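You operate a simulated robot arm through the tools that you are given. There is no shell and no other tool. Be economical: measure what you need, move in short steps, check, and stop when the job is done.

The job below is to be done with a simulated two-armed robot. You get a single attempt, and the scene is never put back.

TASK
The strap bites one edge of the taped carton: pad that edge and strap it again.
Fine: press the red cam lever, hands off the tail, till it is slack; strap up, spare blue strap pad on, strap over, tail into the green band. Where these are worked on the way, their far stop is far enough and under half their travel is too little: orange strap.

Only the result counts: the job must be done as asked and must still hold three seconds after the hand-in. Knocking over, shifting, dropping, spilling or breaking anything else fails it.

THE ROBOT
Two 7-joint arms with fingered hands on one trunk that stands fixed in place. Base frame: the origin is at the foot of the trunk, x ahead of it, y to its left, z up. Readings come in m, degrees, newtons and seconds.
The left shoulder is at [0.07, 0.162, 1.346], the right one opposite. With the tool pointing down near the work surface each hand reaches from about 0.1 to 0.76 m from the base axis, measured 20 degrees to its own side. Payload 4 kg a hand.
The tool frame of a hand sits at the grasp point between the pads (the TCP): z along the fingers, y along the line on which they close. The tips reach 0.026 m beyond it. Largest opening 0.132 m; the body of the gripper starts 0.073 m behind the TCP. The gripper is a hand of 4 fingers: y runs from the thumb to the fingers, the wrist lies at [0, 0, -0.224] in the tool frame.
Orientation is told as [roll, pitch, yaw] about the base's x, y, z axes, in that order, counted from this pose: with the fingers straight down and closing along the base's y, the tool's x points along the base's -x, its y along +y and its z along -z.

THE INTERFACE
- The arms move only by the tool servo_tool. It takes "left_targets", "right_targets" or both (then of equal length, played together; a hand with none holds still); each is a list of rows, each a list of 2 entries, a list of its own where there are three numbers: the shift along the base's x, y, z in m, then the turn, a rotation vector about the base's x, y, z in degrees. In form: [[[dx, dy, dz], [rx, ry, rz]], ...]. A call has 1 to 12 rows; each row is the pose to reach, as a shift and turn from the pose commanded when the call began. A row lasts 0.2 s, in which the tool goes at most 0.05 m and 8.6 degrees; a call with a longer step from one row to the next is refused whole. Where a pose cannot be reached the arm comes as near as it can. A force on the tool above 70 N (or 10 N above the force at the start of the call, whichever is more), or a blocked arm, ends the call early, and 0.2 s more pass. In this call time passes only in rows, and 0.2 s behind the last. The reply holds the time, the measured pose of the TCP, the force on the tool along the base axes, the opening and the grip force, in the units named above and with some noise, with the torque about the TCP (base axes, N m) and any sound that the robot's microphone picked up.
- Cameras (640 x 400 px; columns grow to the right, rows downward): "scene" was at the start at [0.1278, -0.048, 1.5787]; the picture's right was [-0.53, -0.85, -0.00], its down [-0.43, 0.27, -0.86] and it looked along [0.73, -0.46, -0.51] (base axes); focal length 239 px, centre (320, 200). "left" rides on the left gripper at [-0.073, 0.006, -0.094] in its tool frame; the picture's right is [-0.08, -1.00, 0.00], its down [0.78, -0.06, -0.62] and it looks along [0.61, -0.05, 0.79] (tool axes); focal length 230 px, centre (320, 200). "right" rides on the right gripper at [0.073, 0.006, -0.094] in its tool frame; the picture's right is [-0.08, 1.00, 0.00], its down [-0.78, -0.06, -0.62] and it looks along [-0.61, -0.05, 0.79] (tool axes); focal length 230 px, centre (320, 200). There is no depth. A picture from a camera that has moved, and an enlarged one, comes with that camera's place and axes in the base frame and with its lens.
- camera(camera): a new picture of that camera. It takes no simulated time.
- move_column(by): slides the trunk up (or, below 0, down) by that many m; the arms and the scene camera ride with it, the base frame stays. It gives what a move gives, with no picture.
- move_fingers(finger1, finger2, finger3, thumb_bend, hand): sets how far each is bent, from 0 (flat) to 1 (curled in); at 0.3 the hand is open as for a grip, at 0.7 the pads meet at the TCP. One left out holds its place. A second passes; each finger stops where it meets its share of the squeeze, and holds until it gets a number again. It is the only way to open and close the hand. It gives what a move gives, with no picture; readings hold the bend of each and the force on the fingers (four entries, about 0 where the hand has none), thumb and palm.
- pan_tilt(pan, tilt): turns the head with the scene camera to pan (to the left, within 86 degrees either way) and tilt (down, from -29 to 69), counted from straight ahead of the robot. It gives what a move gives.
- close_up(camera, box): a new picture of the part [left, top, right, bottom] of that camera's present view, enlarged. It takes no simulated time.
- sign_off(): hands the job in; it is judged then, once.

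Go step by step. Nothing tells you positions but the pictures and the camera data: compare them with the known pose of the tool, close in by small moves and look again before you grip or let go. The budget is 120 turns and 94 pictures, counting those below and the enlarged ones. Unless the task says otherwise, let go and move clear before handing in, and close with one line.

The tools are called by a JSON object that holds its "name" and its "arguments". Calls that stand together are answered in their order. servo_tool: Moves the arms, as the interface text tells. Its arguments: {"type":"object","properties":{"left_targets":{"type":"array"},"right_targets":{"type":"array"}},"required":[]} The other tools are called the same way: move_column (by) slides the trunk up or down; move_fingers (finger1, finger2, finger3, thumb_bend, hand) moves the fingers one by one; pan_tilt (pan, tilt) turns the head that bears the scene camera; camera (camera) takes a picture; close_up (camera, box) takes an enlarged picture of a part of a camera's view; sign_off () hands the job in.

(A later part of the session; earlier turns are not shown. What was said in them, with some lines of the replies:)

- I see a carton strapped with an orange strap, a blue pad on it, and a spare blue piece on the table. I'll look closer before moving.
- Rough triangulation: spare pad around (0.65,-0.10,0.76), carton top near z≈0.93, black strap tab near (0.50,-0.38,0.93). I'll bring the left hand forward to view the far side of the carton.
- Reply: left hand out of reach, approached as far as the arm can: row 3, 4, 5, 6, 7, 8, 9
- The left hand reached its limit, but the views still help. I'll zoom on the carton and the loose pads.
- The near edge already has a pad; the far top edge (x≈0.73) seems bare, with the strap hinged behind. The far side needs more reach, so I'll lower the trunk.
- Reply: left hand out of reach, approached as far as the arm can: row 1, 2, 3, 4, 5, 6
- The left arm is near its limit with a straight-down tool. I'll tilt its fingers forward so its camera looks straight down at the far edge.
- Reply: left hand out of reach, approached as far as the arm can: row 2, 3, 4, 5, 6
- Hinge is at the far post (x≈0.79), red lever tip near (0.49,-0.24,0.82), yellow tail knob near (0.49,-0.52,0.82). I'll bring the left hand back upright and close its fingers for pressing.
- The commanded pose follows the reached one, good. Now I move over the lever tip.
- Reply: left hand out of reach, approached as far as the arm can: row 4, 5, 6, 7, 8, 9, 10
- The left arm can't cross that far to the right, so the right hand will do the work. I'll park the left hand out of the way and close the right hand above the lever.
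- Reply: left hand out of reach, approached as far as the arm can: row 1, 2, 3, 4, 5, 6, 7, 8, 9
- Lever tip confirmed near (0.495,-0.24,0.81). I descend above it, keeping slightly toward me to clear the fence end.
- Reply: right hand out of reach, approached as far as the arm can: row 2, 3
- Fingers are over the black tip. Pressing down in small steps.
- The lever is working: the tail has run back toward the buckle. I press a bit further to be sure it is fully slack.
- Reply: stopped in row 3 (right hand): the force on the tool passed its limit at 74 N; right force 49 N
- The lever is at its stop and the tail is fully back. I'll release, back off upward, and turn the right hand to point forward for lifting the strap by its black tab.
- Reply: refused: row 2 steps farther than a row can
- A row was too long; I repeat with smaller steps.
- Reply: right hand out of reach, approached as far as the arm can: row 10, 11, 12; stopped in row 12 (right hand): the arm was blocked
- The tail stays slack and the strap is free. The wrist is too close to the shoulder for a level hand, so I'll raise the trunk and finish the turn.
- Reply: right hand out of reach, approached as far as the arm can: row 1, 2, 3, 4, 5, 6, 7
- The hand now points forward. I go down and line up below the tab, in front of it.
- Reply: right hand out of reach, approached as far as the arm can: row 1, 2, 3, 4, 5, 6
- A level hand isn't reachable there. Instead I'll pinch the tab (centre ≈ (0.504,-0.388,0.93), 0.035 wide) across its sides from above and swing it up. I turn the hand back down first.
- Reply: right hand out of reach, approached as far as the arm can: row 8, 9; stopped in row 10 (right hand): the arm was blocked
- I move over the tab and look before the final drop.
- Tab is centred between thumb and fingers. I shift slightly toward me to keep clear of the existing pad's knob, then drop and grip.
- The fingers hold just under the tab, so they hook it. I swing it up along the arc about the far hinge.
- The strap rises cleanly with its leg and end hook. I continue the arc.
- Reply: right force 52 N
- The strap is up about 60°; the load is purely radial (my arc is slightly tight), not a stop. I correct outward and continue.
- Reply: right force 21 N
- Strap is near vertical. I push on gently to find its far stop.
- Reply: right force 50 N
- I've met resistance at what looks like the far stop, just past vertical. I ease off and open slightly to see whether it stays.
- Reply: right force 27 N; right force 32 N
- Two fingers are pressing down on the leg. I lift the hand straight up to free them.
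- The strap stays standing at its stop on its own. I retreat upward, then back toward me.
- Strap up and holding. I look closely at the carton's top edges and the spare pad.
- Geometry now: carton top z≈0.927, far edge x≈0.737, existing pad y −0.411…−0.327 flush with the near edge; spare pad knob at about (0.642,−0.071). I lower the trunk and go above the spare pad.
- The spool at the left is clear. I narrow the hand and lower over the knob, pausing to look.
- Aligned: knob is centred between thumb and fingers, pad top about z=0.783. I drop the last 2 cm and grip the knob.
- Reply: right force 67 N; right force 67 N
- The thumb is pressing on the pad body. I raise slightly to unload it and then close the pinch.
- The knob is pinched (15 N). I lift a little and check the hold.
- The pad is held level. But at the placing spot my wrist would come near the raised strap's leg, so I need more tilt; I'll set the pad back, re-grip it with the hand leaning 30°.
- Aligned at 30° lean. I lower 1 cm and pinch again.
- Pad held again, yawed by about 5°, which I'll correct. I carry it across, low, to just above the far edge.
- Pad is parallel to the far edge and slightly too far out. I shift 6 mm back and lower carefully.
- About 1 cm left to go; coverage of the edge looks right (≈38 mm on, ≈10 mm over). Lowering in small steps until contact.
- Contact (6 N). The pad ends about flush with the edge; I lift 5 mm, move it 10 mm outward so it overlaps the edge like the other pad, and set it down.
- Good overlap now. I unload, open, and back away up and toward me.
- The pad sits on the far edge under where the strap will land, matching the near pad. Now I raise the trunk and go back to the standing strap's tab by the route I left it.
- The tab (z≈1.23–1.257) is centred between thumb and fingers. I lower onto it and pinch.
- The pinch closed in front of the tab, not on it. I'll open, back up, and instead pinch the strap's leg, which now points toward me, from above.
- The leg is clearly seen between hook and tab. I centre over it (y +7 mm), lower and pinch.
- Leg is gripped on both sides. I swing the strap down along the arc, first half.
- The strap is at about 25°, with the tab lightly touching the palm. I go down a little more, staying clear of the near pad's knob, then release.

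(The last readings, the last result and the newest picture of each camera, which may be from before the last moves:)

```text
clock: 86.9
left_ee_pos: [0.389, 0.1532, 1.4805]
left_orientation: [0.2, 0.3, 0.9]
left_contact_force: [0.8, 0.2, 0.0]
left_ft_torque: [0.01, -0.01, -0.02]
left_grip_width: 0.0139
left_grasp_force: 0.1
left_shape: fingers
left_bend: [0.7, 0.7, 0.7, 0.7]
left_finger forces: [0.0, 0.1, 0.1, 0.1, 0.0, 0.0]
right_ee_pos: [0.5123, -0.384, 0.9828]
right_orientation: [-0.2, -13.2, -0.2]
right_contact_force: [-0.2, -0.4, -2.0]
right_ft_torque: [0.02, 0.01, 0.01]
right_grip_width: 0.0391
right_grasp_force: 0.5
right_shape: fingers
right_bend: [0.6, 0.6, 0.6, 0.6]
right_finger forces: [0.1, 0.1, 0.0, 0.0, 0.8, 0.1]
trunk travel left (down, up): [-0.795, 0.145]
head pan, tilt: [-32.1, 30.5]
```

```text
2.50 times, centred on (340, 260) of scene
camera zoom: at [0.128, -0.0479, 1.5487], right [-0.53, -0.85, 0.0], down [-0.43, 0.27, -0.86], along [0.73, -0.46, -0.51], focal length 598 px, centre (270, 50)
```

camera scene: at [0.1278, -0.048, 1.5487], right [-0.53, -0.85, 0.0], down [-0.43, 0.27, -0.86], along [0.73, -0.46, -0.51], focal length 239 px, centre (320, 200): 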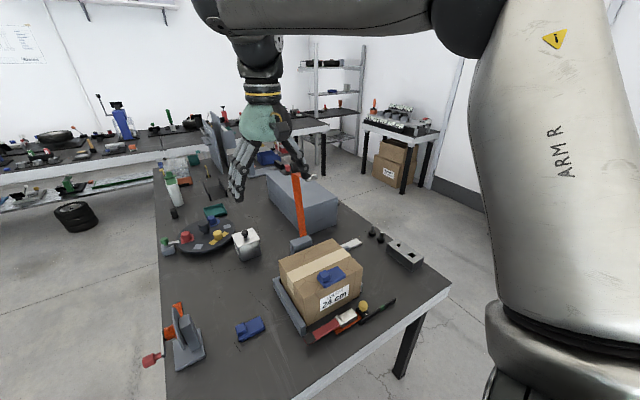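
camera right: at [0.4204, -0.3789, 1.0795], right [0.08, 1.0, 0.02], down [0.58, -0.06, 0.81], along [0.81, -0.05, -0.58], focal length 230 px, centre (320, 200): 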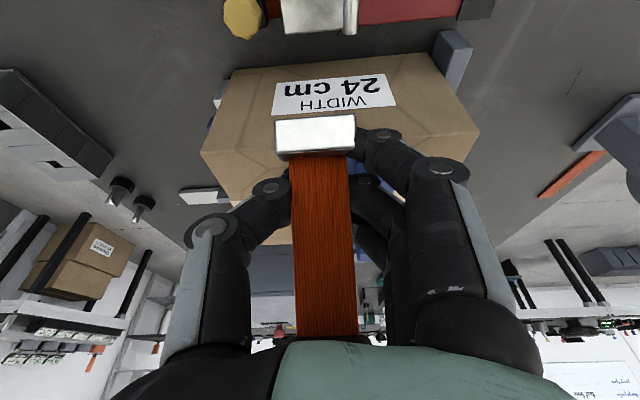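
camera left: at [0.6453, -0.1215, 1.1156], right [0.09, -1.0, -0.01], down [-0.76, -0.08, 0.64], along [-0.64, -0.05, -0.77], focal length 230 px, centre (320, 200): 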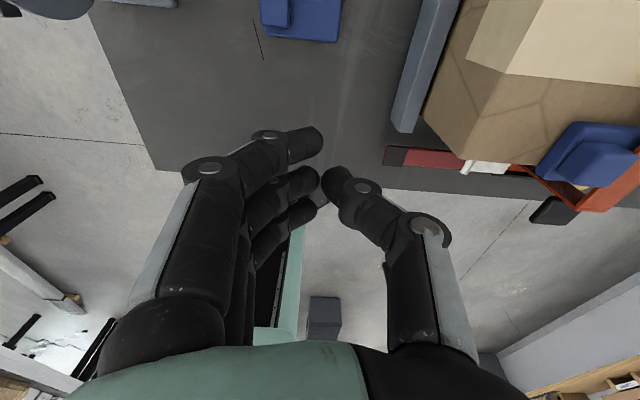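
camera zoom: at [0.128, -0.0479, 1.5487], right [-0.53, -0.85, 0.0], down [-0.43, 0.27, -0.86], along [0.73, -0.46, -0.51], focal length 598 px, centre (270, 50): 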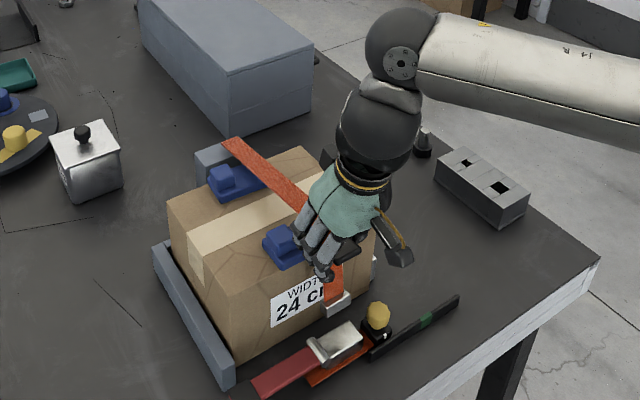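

The strap has dropped almost to rest. I open a bit more, withdraw upward and look.

{"name": "move_fingers", "arguments": {"hand": "right", "finger1": 0.52, "finger2": 0.52, "finger3": 0.52, "thumb_bend": 0.52}}

{"name": "servo_tool", "arguments": {"right_targets": [[[0, 0, 0.03], [0, 0, 0]], [[-0.01, 0, 0.06], [0, 0, 0]], [[-0.04, 0, 0.09], [0, 0, 0]], [[-0.08, 0, 0.1], [0, 0, 0]]]}}

{"name": "close_up", "arguments": {"camera": "scene", "box": [260, 220, 400, 350]}}

{"name": "camera", "arguments": {"camera": "right"}}

```text
clock: 87.9
left_ee_pos: [0.3893, 0.1552, 1.4801]
left_orientation: [0.2, 0.4, 0.9]
left_contact_force: [-0.2, -0.5, -0.6]
left_ft_torque: [0.01, 0.01, -0.03]
left_grip_width: 0.0141
left_grasp_force: 0.2
left_shape: fingers
left_bend: [0.7, 0.7, 0.7, 0.7]
left_finger forces: [0.0, 0.0, 0.0, 0.0, 0.1, 0.0]
right_ee_pos: [0.5122, -0.3848, 0.9836]
right_orientation: [-0.1, -13.3, -0.2]
right_contact_force: [-0.3, -0.4, 0.7]
right_ft_torque: [-0.03, -0.01, -0.01]
right_grip_width: 0.0634
right_grasp_force: 0.0
right_shape: fingers
right_bend: [0.52, 0.52, 0.52, 0.52]
right_finger forces: [0.0, 0.0, 0.0, 0.0, 0.0, 0.0]
trunk travel left (down, up): [-0.795, 0.145]
head pan, tilt: [-32.1, 30.5]
```

```text
clock: 88.9
left_ee_pos: [0.3867, 0.1545, 1.4798]
left_orientation: [0.1, 0.4, 0.8]
left_contact_force: [-0.7, -0.3, -0.1]
left_ft_torque: [-0.01, 0.0, -0.05]
left_grip_width: 0.0142
left_grasp_force: 0.0
left_shape: fingers
left_bend: [0.7, 0.7, 0.7, 0.7]
left_finger forces: [0.0, 0.1, 0.1, 0.1, 0.0, 0.0]
right_ee_pos: [0.4301, -0.3842, 1.0855]
right_orientation: [-0.1, -13.3, -0.2]
right_contact_force: [0.2, -0.7, 0.1]
right_ft_torque: [0.0, -0.04, -0.03]
right_grip_width: 0.0633
right_grasp_force: 0.0
right_shape: fingers
right_bend: [0.52, 0.52, 0.52, 0.52]
right_finger forces: [0.1, 0.0, 0.0, 0.0, 0.1, 0.0]
trunk travel left (down, up): [-0.795, 0.145]
head pan, tilt: [-32.1, 30.5]
```

```text
3.08 times, centred on (330, 285) of scene
camera zoom: at [0.1249, -0.0482, 1.549], right [-0.53, -0.85, 0.0], down [-0.43, 0.27, -0.86], along [0.73, -0.46, -0.51], focal length 736 px, centre (289, -62)
```

zoom: 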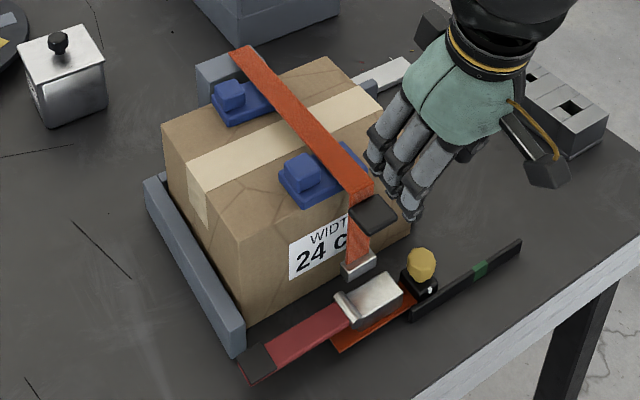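

```text
14 pictures are left
camera right: at [0.3362, -0.3781, 1.1592], right [0.08, 1.0, 0.02], down [0.62, -0.06, 0.78], along [0.78, -0.05, -0.63], focal length 230 px, centre (320, 200)
```

right: 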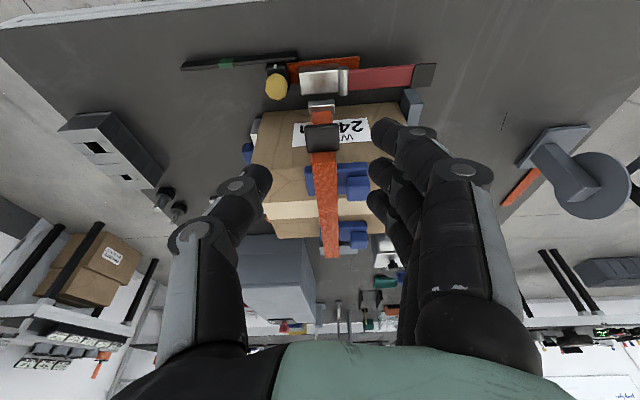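

The strap rests back in its original place over both pads. Next the tail: yellow knob at ≈(0.487,−0.451,0.825) must go ~7 cm to −y into the green band. I approach with the hand rolled so the palm clears the black tab.

{"name": "servo_tool", "arguments": {"right_targets": [[[0.01, -0.02, 0], [5, 0, 0]], [[0.02, -0.045, -0.01], [10, 0, 0]], [[0.035, -0.065, -0.03], [15, 0, 0]], [[0.05, -0.073, -0.06], [20, 0, 0]], [[0.052, -0.073, -0.1], [20, 0, 0]], [[0.052, -0.073, -0.14], [20, 0, 0]], [[0.052, -0.073, -0.18], [20, 0, 0]], [[0.052, -0.073, -0.195], [20, 0, 0]]]}}

{"name": "camera", "arguments": {"camera": "right"}}

```text
clock: 90.7
left_ee_pos: [0.3884, 0.1541, 1.4789]
left_orientation: [0.2, 0.4, 0.9]
left_contact_force: [0.1, 0.0, -0.7]
left_ft_torque: [0.01, -0.02, -0.01]
left_grip_width: 0.0139
left_grasp_force: 0.1
left_shape: fingers
left_bend: [0.7, 0.7, 0.7, 0.7]
left_finger forces: [0.0, 0.0, 0.1, 0.0, 0.0, 0.1]
right_ee_pos: [0.4839, -0.4572, 0.8886]
right_orientation: [20.3, -12.3, -4.8]
right_contact_force: [-0.3, 0.7, 0.4]
right_ft_torque: [0.01, -0.01, 0.02]
right_grip_width: 0.0636
right_grasp_force: 0.1
right_shape: fingers
right_bend: [0.52, 0.52, 0.52, 0.52]
right_finger forces: [0.0, 0.0, 0.1, 0.0, 0.0, 0.0]
trunk travel left (down, up): [-0.795, 0.145]
head pan, tilt: [-32.1, 30.5]
```

```text
13 pictures are left
camera right: at [0.3904, -0.477, 0.9608], right [0.08, 0.93, 0.35], down [0.62, -0.32, 0.71], along [0.78, 0.16, -0.61], focal length 230 px, centre (320, 200)
```

right: 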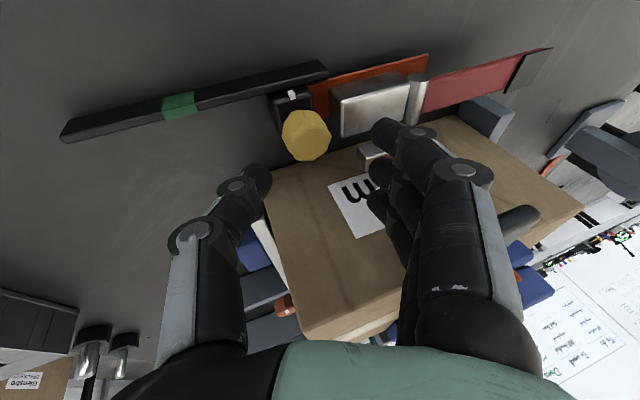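

Aligned. I lower over the knob and pinch it gently.

{"name": "servo_tool", "arguments": {"right_targets": [[[-0.004, 0, -0.015], [0, 0, 0]], [[-0.004, 0, -0.03], [0, 0, 0]], [[-0.004, 0, -0.042], [0, 0, 0]]]}}

{"name": "move_fingers", "arguments": {"hand": "right", "finger1": 0.64, "finger2": 0.72, "finger3": 0.64, "thumb_bend": 0.72}}

{"name": "camera", "arguments": {"camera": "right"}}

```text
clock: 91.5
left_ee_pos: [0.3894, 0.1569, 1.4807]
left_orientation: [0.1, 0.4, 0.9]
left_contact_force: [-0.3, 0.7, 0.5]
left_ft_torque: [-0.02, -0.02, 0.0]
left_grip_width: 0.0142
left_grasp_force: 0.1
left_shape: fingers
left_bend: [0.7, 0.7, 0.7, 0.7]
left_finger forces: [0.0, 0.1, 0.2, 0.0, 0.1, 0.0]
right_ee_pos: [0.4809, -0.4568, 0.8459]
right_orientation: [20.3, -12.4, -4.8]
right_contact_force: [-0.2, -0.5, 0.3]
right_ft_torque: [0.03, 0.05, -0.03]
right_grip_width: 0.0633
right_grasp_force: 0.2
right_shape: fingers
right_bend: [0.52, 0.52, 0.52, 0.52]
right_finger forces: [0.0, 0.0, 0.0, 0.1, 0.1, 0.0]
trunk travel left (down, up): [-0.795, 0.145]
head pan, tilt: [-32.1, 30.5]
```

```text
clock: 92.5
left_ee_pos: [0.3895, 0.1566, 1.4789]
left_orientation: [0.2, 0.4, 0.9]
left_contact_force: [0.0, 0.5, 0.7]
left_ft_torque: [0.03, -0.01, 0.01]
left_grip_width: 0.014
left_grasp_force: 0.0
left_shape: fingers
left_bend: [0.7, 0.7, 0.7, 0.7]
left_finger forces: [0.1, 0.0, 0.0, 0.1, 0.0, 0.0]
right_ee_pos: [0.482, -0.4569, 0.8456]
right_orientation: [20.2, -12.3, -4.7]
right_contact_force: [1.6, 5.7, -3.2]
right_ft_torque: [0.03, 0.0, 0.0]
right_grip_width: 0.026
right_grasp_force: 7.7
right_shape: fingers
right_bend: [0.64, 0.6, 0.64, 0.68]
right_finger forces: [0.0, 9.7, 0.1, 0.0, 5.8, 0.0]
trunk travel left (down, up): [-0.795, 0.145]
head pan, tilt: [-32.1, 30.5]
```

```text
12 pictures are left
camera right: at [0.3877, -0.4766, 0.9187], right [0.08, 0.93, 0.36], down [0.62, -0.32, 0.71], along [0.78, 0.17, -0.61], focal length 230 px, centre (320, 200)
```

right: 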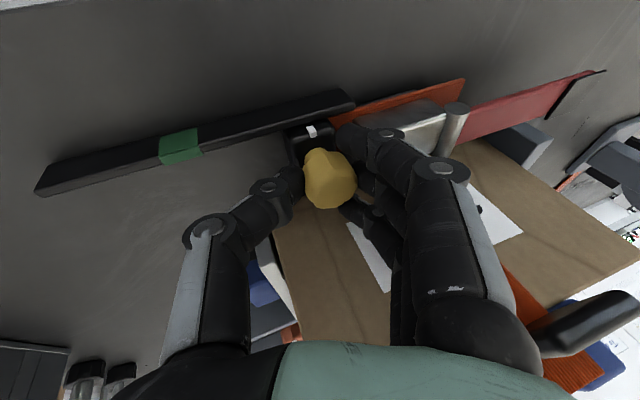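

Knob is held. Pointer is at y≈−0.444, the green band about −0.528…−0.506. I pull 6 cm first, then check.

{"name": "servo_tool", "arguments": {"right_targets": [[[0, -0.01, 0], [0, 0, 0]], [[0, -0.02, 0], [0, 0, 0]], [[0, -0.03, 0], [0, 0, 0]], [[0, -0.04, 0], [0, 0, 0]], [[0, -0.05, 0], [0, 0, 0]], [[0, -0.06, 0], [0, 0, 0]]]}}

{"name": "camera", "arguments": {"camera": "right"}}

```text
clock: 93.9
left_ee_pos: [0.3899, 0.1563, 1.4799]
left_orientation: [0.2, 0.4, 0.9]
left_contact_force: [0.9, -1.0, 0.0]
left_ft_torque: [0.01, 0.0, 0.02]
left_grip_width: 0.0141
left_grasp_force: 0.1
left_shape: fingers
left_bend: [0.7, 0.7, 0.7, 0.7]
left_finger forces: [0.1, 0.0, 0.1, 0.1, 0.1, 0.0]
right_ee_pos: [0.4814, -0.5182, 0.8468]
right_orientation: [20.4, -12.2, -4.7]
right_contact_force: [-1.7, 17.4, -10.0]
right_ft_torque: [-0.26, 0.09, 0.18]
right_grip_width: 0.02
right_grasp_force: 10.5
right_shape: fingers
right_bend: [0.64, 0.53, 0.63, 0.71]
right_finger forces: [0.0, 19.3, 0.7, 0.1, 1.0, 0.0]
trunk travel left (down, up): [-0.795, 0.145]
head pan, tilt: [-32.1, 30.5]
```

```text
11 pictures are left
camera right: at [0.3877, -0.5369, 0.9198], right [0.08, 0.93, 0.35], down [0.62, -0.32, 0.71], along [0.78, 0.17, -0.61], focal length 230 px, centre (320, 200)
```

right: 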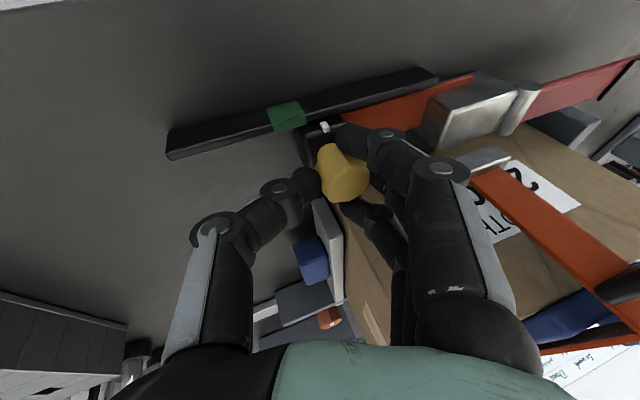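

Now about 2 cm short, tension 17 N. I pull further in small steps.

{"name": "servo_tool", "arguments": {"right_targets": [[[0, -0.006, 0], [0, 0, 0]], [[0, -0.012, 0], [0, 0, 0]], [[0, -0.018, 0], [0, 0, 0]]]}}

{"name": "close_up", "arguments": {"camera": "right", "box": [220, 60, 420, 185]}}

```text
clock: 94.7
left_ee_pos: [0.3902, 0.158, 1.4795]
left_orientation: [0.0, 0.4, 1.0]
left_contact_force: [0.6, 0.3, -1.2]
left_ft_torque: [0.0, 0.0, 0.0]
left_grip_width: 0.0139
left_grasp_force: 0.1
left_shape: fingers
left_bend: [0.7, 0.7, 0.7, 0.7]
left_finger forces: [0.1, 0.0, 0.0, 0.1, 0.1, 0.1]
right_ee_pos: [0.4819, -0.5349, 0.8473]
right_orientation: [20.2, -12.3, -4.7]
right_contact_force: [-1.4, 20.0, -11.6]
right_ft_torque: [-0.26, 0.09, 0.18]
right_grip_width: 0.0196
right_grasp_force: 10.1
right_shape: fingers
right_bend: [0.64, 0.53, 0.63, 0.71]
right_finger forces: [0.1, 19.2, 0.9, 0.0, 0.7, 0.0]
trunk travel left (down, up): [-0.795, 0.145]
head pan, tilt: [-32.1, 30.5]
```

```text
3.20 times, centred on (320, 122) of right
camera zoom: at [0.3877, -0.5546, 0.92], right [0.08, 0.93, 0.35], down [0.62, -0.32, 0.71], along [0.78, 0.16, -0.61], focal length 736 px, centre (320, 448)
```

zoom: 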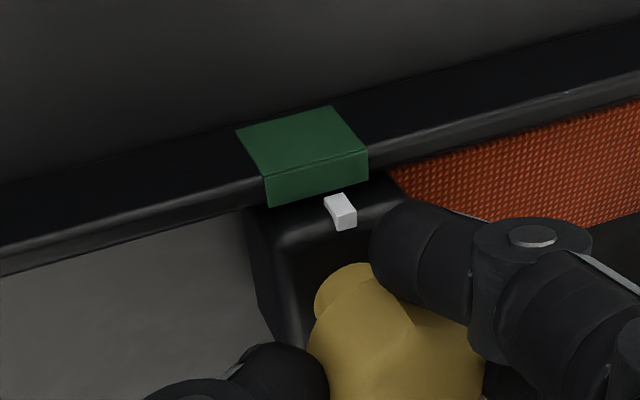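

The pointer is already within the green; I go 4 mm more to centre it, then check.

{"name": "servo_tool", "arguments": {"right_targets": [[[0, -0.002, 0], [0, 0, 0]], [[0, -0.004, 0], [0, 0, 0]]]}}

{"name": "close_up", "arguments": {"camera": "right", "box": [220, 60, 420, 185]}}

```text
clock: 95.3
left_ee_pos: [0.3895, 0.1578, 1.4803]
left_orientation: [0.1, 0.4, 0.9]
left_contact_force: [0.4, 1.0, 0.3]
left_ft_torque: [-0.01, 0.02, 0.01]
left_grip_width: 0.0144
left_grasp_force: 0.1
left_shape: fingers
left_bend: [0.7, 0.7, 0.7, 0.7]
left_finger forces: [0.0, 0.0, 0.0, 0.0, 0.1, 0.1]
right_ee_pos: [0.4822, -0.5385, 0.8477]
right_orientation: [20.3, -12.4, -4.7]
right_contact_force: [-2.0, 20.3, -9.7]
right_ft_torque: [-0.25, 0.03, 0.21]
right_grip_width: 0.0195
right_grasp_force: 10.6
right_shape: fingers
right_bend: [0.64, 0.52, 0.63, 0.71]
right_finger forces: [0.0, 20.1, 1.0, 0.0, 0.4, 0.0]
trunk travel left (down, up): [-0.795, 0.145]
head pan, tilt: [-32.1, 30.5]
```

```text
3.20 times, centred on (320, 122) of right
camera zoom: at [0.3877, -0.5582, 0.9198], right [0.08, 0.93, 0.35], down [0.62, -0.32, 0.71], along [0.78, 0.17, -0.61], focal length 736 px, centre (320, 448)
```

zoom: 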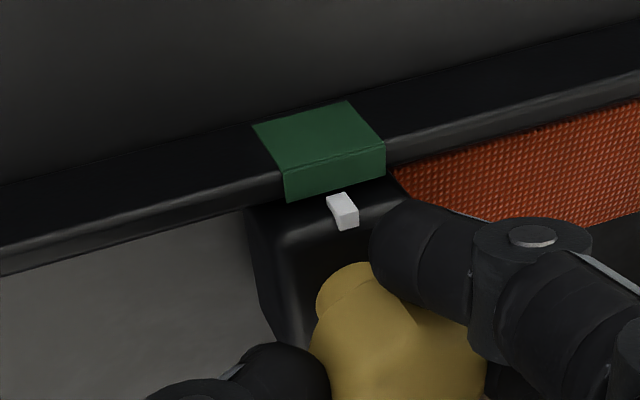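

Centred in the green. I open the hand, lift clear, and verify it holds.

{"name": "move_fingers", "arguments": {"hand": "right", "finger1": 0.5, "finger2": 0.5, "finger3": 0.5, "thumb_bend": 0.5}}

{"name": "close_up", "arguments": {"camera": "right", "box": [220, 60, 420, 185]}}

```text
clock: 96.3
left_ee_pos: [0.3895, 0.1553, 1.4801]
left_orientation: [0.3, 0.4, 0.9]
left_contact_force: [0.3, -0.7, 0.1]
left_ft_torque: [-0.03, 0.01, 0.03]
left_grip_width: 0.0142
left_grasp_force: 0.2
left_shape: fingers
left_bend: [0.7, 0.7, 0.7, 0.7]
left_finger forces: [0.1, 0.0, 0.0, 0.0, 0.1, 0.0]
right_ee_pos: [0.4802, -0.5408, 0.8469]
right_orientation: [20.3, -12.3, -4.8]
right_contact_force: [-0.9, -0.3, -0.3]
right_ft_torque: [-0.01, 0.0, 0.01]
right_grip_width: 0.0699
right_grasp_force: 0.0
right_shape: fingers
right_bend: [0.5, 0.5, 0.5, 0.5]
right_finger forces: [0.0, 0.1, 0.0, 0.0, 0.1, 0.1]
trunk travel left (down, up): [-0.795, 0.145]
head pan, tilt: [-32.1, 30.5]
```

```text
3.20 times, centred on (320, 122) of right
camera zoom: at [0.3872, -0.5603, 0.9192], right [0.08, 0.93, 0.35], down [0.62, -0.32, 0.71], along [0.78, 0.16, -0.61], focal length 736 px, centre (320, 448)
```

zoom: 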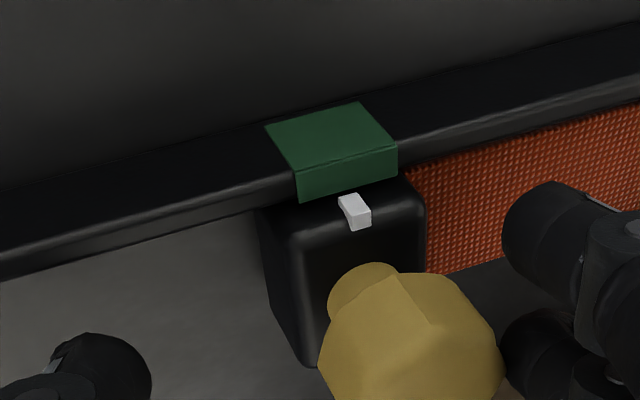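

It holds in the green with the hand off. I lift away and take a final look.

{"name": "servo_tool", "arguments": {"right_targets": [[[0, -0.005, 0.02], [0, 0, 0]], [[-0.005, -0.015, 0.055], [0, 0, 0]], [[-0.01, -0.03, 0.095], [0, 0, 0]], [[-0.02, -0.05, 0.135], [0, 0, 0]], [[-0.04, -0.075, 0.17], [-4, 0, 0]], [[-0.06, -0.1, 0.2], [-8, 0, 0]], [[-0.06, -0.13, 0.22], [-12, 0, 0]]]}}

{"name": "close_up", "arguments": {"camera": "scene", "box": [250, 220, 410, 340]}}

{"name": "close_up", "arguments": {"camera": "scene", "box": [280, 230, 350, 280]}}

```text
clock: 97.9
left_ee_pos: [0.3897, 0.1562, 1.4787]
left_orientation: [0.2, 0.4, 0.9]
left_contact_force: [-0.5, 0.5, -0.4]
left_ft_torque: [0.01, -0.03, 0.01]
left_grip_width: 0.014
left_grasp_force: 0.1
left_shape: fingers
left_bend: [0.7, 0.7, 0.7, 0.7]
left_finger forces: [0.1, 0.0, 0.1, 0.0, 0.0, 0.1]
right_ee_pos: [0.4207, -0.6675, 1.0655]
right_orientation: [8.1, -13.0, -2.1]
right_contact_force: [-0.8, -0.5, -3.0]
right_ft_torque: [0.01, -0.17, -0.05]
right_grip_width: 0.0702
right_grasp_force: 0.1
right_shape: fingers
right_bend: [0.5, 0.5, 0.5, 0.5]
right_finger forces: [0.1, 0.1, 0.0, 0.1, 0.0, 0.0]
trunk travel left (down, up): [-0.795, 0.145]
head pan, tilt: [-32.1, 30.5]
```

```text
3.33 times, centred on (330, 280) of scene
camera zoom: at [0.128, -0.0474, 1.5486], right [-0.53, -0.85, 0.0], down [-0.43, 0.27, -0.86], along [0.73, -0.46, -0.51], focal length 798 px, centre (287, -67)
```

zoom: 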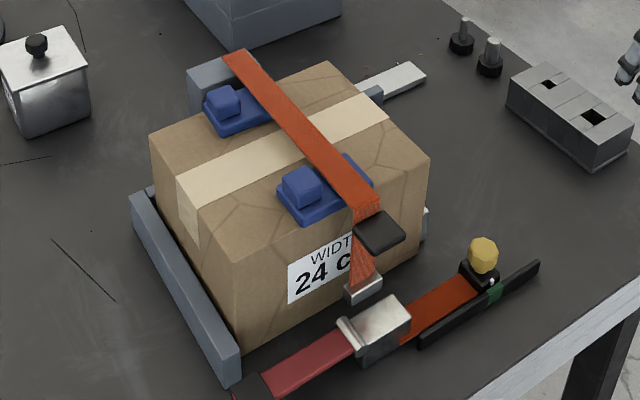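

```text
8.00 times, centred on (315, 255) of scene
camera zoom: at [0.128, -0.0474, 1.5486], right [-0.53, -0.85, 0.0], down [-0.43, 0.27, -0.86], along [0.73, -0.46, -0.51], focal length 1914 px, centre (360, -240)
```

zoom: 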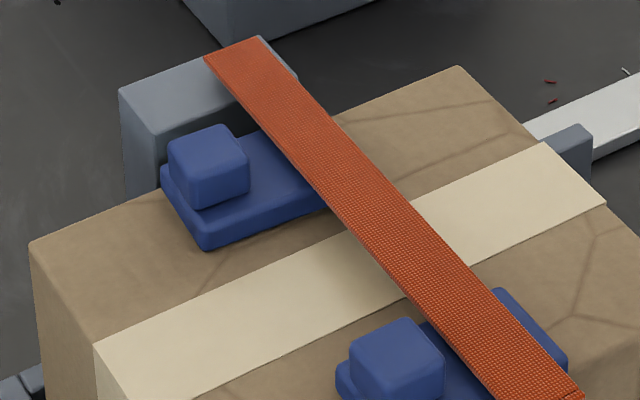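

Tail is in the green, strap over both pads. The far pad may sit a bit too far toward +y, so I check from the other side with the right camera.

{"name": "close_up", "arguments": {"camera": "right", "box": [360, 90, 560, 250]}}

```text
2.50 times, centred on (460, 170) of right
camera zoom: at [0.3273, -0.6728, 1.1402], right [0.08, 0.98, 0.15], down [0.63, -0.17, 0.76], along [0.78, 0.04, -0.63], focal length 575 px, centre (-30, 275)
```

zoom: 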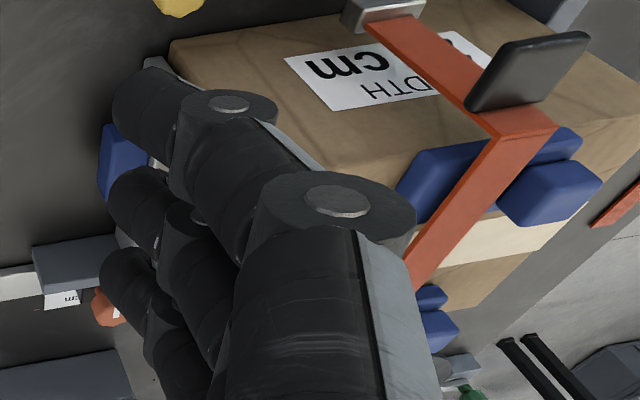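

{"name": "servo_tool", "arguments": {"right_targets": [[[0, 0.03, 0.02], [-4, 0, 0]], [[0, 0.07, 0.04], [-8, 0, 0]], [[0.01, 0.11, 0.06], [-8, 0, 0]], [[0.02, 0.15, 0.08], [-8, 0, 0]], [[0.03, 0.17, 0.1], [-8, 0, 0]]]}}

{"name": "close_up", "arguments": {"camera": "right", "box": [260, 120, 420, 260]}}

```text
clock: 99.1
left_ee_pos: [0.3887, 0.1584, 1.4795]
left_orientation: [0.1, 0.3, 1.0]
left_contact_force: [0.0, 0.0, -0.1]
left_ft_torque: [-0.05, 0.01, 0.01]
left_grip_width: 0.0139
left_grasp_force: 0.2
left_shape: fingers
left_bend: [0.7, 0.7, 0.7, 0.7]
left_finger forces: [0.1, 0.0, 0.1, 0.0, 0.0, 0.0]
right_ee_pos: [0.4492, -0.4976, 1.1659]
right_orientation: [-0.3, -13.2, -0.1]
right_contact_force: [0.0, 0.5, -0.1]
right_ft_torque: [0.01, -0.05, 0.02]
right_grip_width: 0.0702
right_grasp_force: 0.0
right_shape: fingers
right_bend: [0.5, 0.5, 0.5, 0.5]
right_finger forces: [0.1, 0.0, 0.0, 0.0, 0.0, 0.0]
trunk travel left (down, up): [-0.795, 0.145]
head pan, tilt: [-32.1, 30.5]
```

```text
2.86 times, centred on (340, 190) of right
camera zoom: at [0.3571, -0.4907, 1.2419], right [0.08, 1.0, 0.01], down [0.62, -0.06, 0.78], along [0.78, -0.05, -0.63], focal length 657 px, centre (263, 229)
```

zoom: 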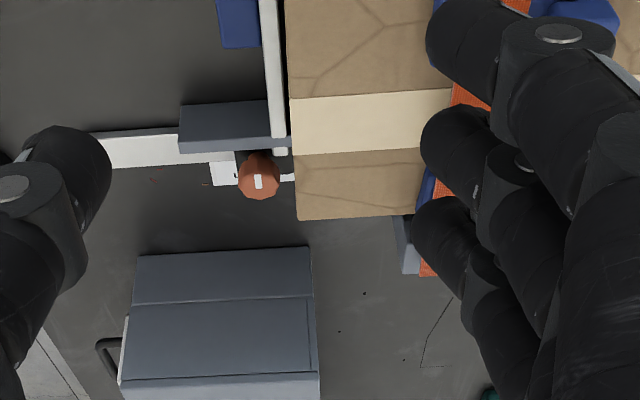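

{"name": "sign_off", "arguments": {}}

```text
The job is handed in.
```

The carton is strapped again: the spare blue pad covers its far top edge under the orange strap, and the tail pointer sits in the green band with both hands clear. I pressed the lever until the tail went slack, swung the strap up, then laid it back over both pads. The new pad sits about 1 cm to one side compared with the old one, but it covers the strap's full width.
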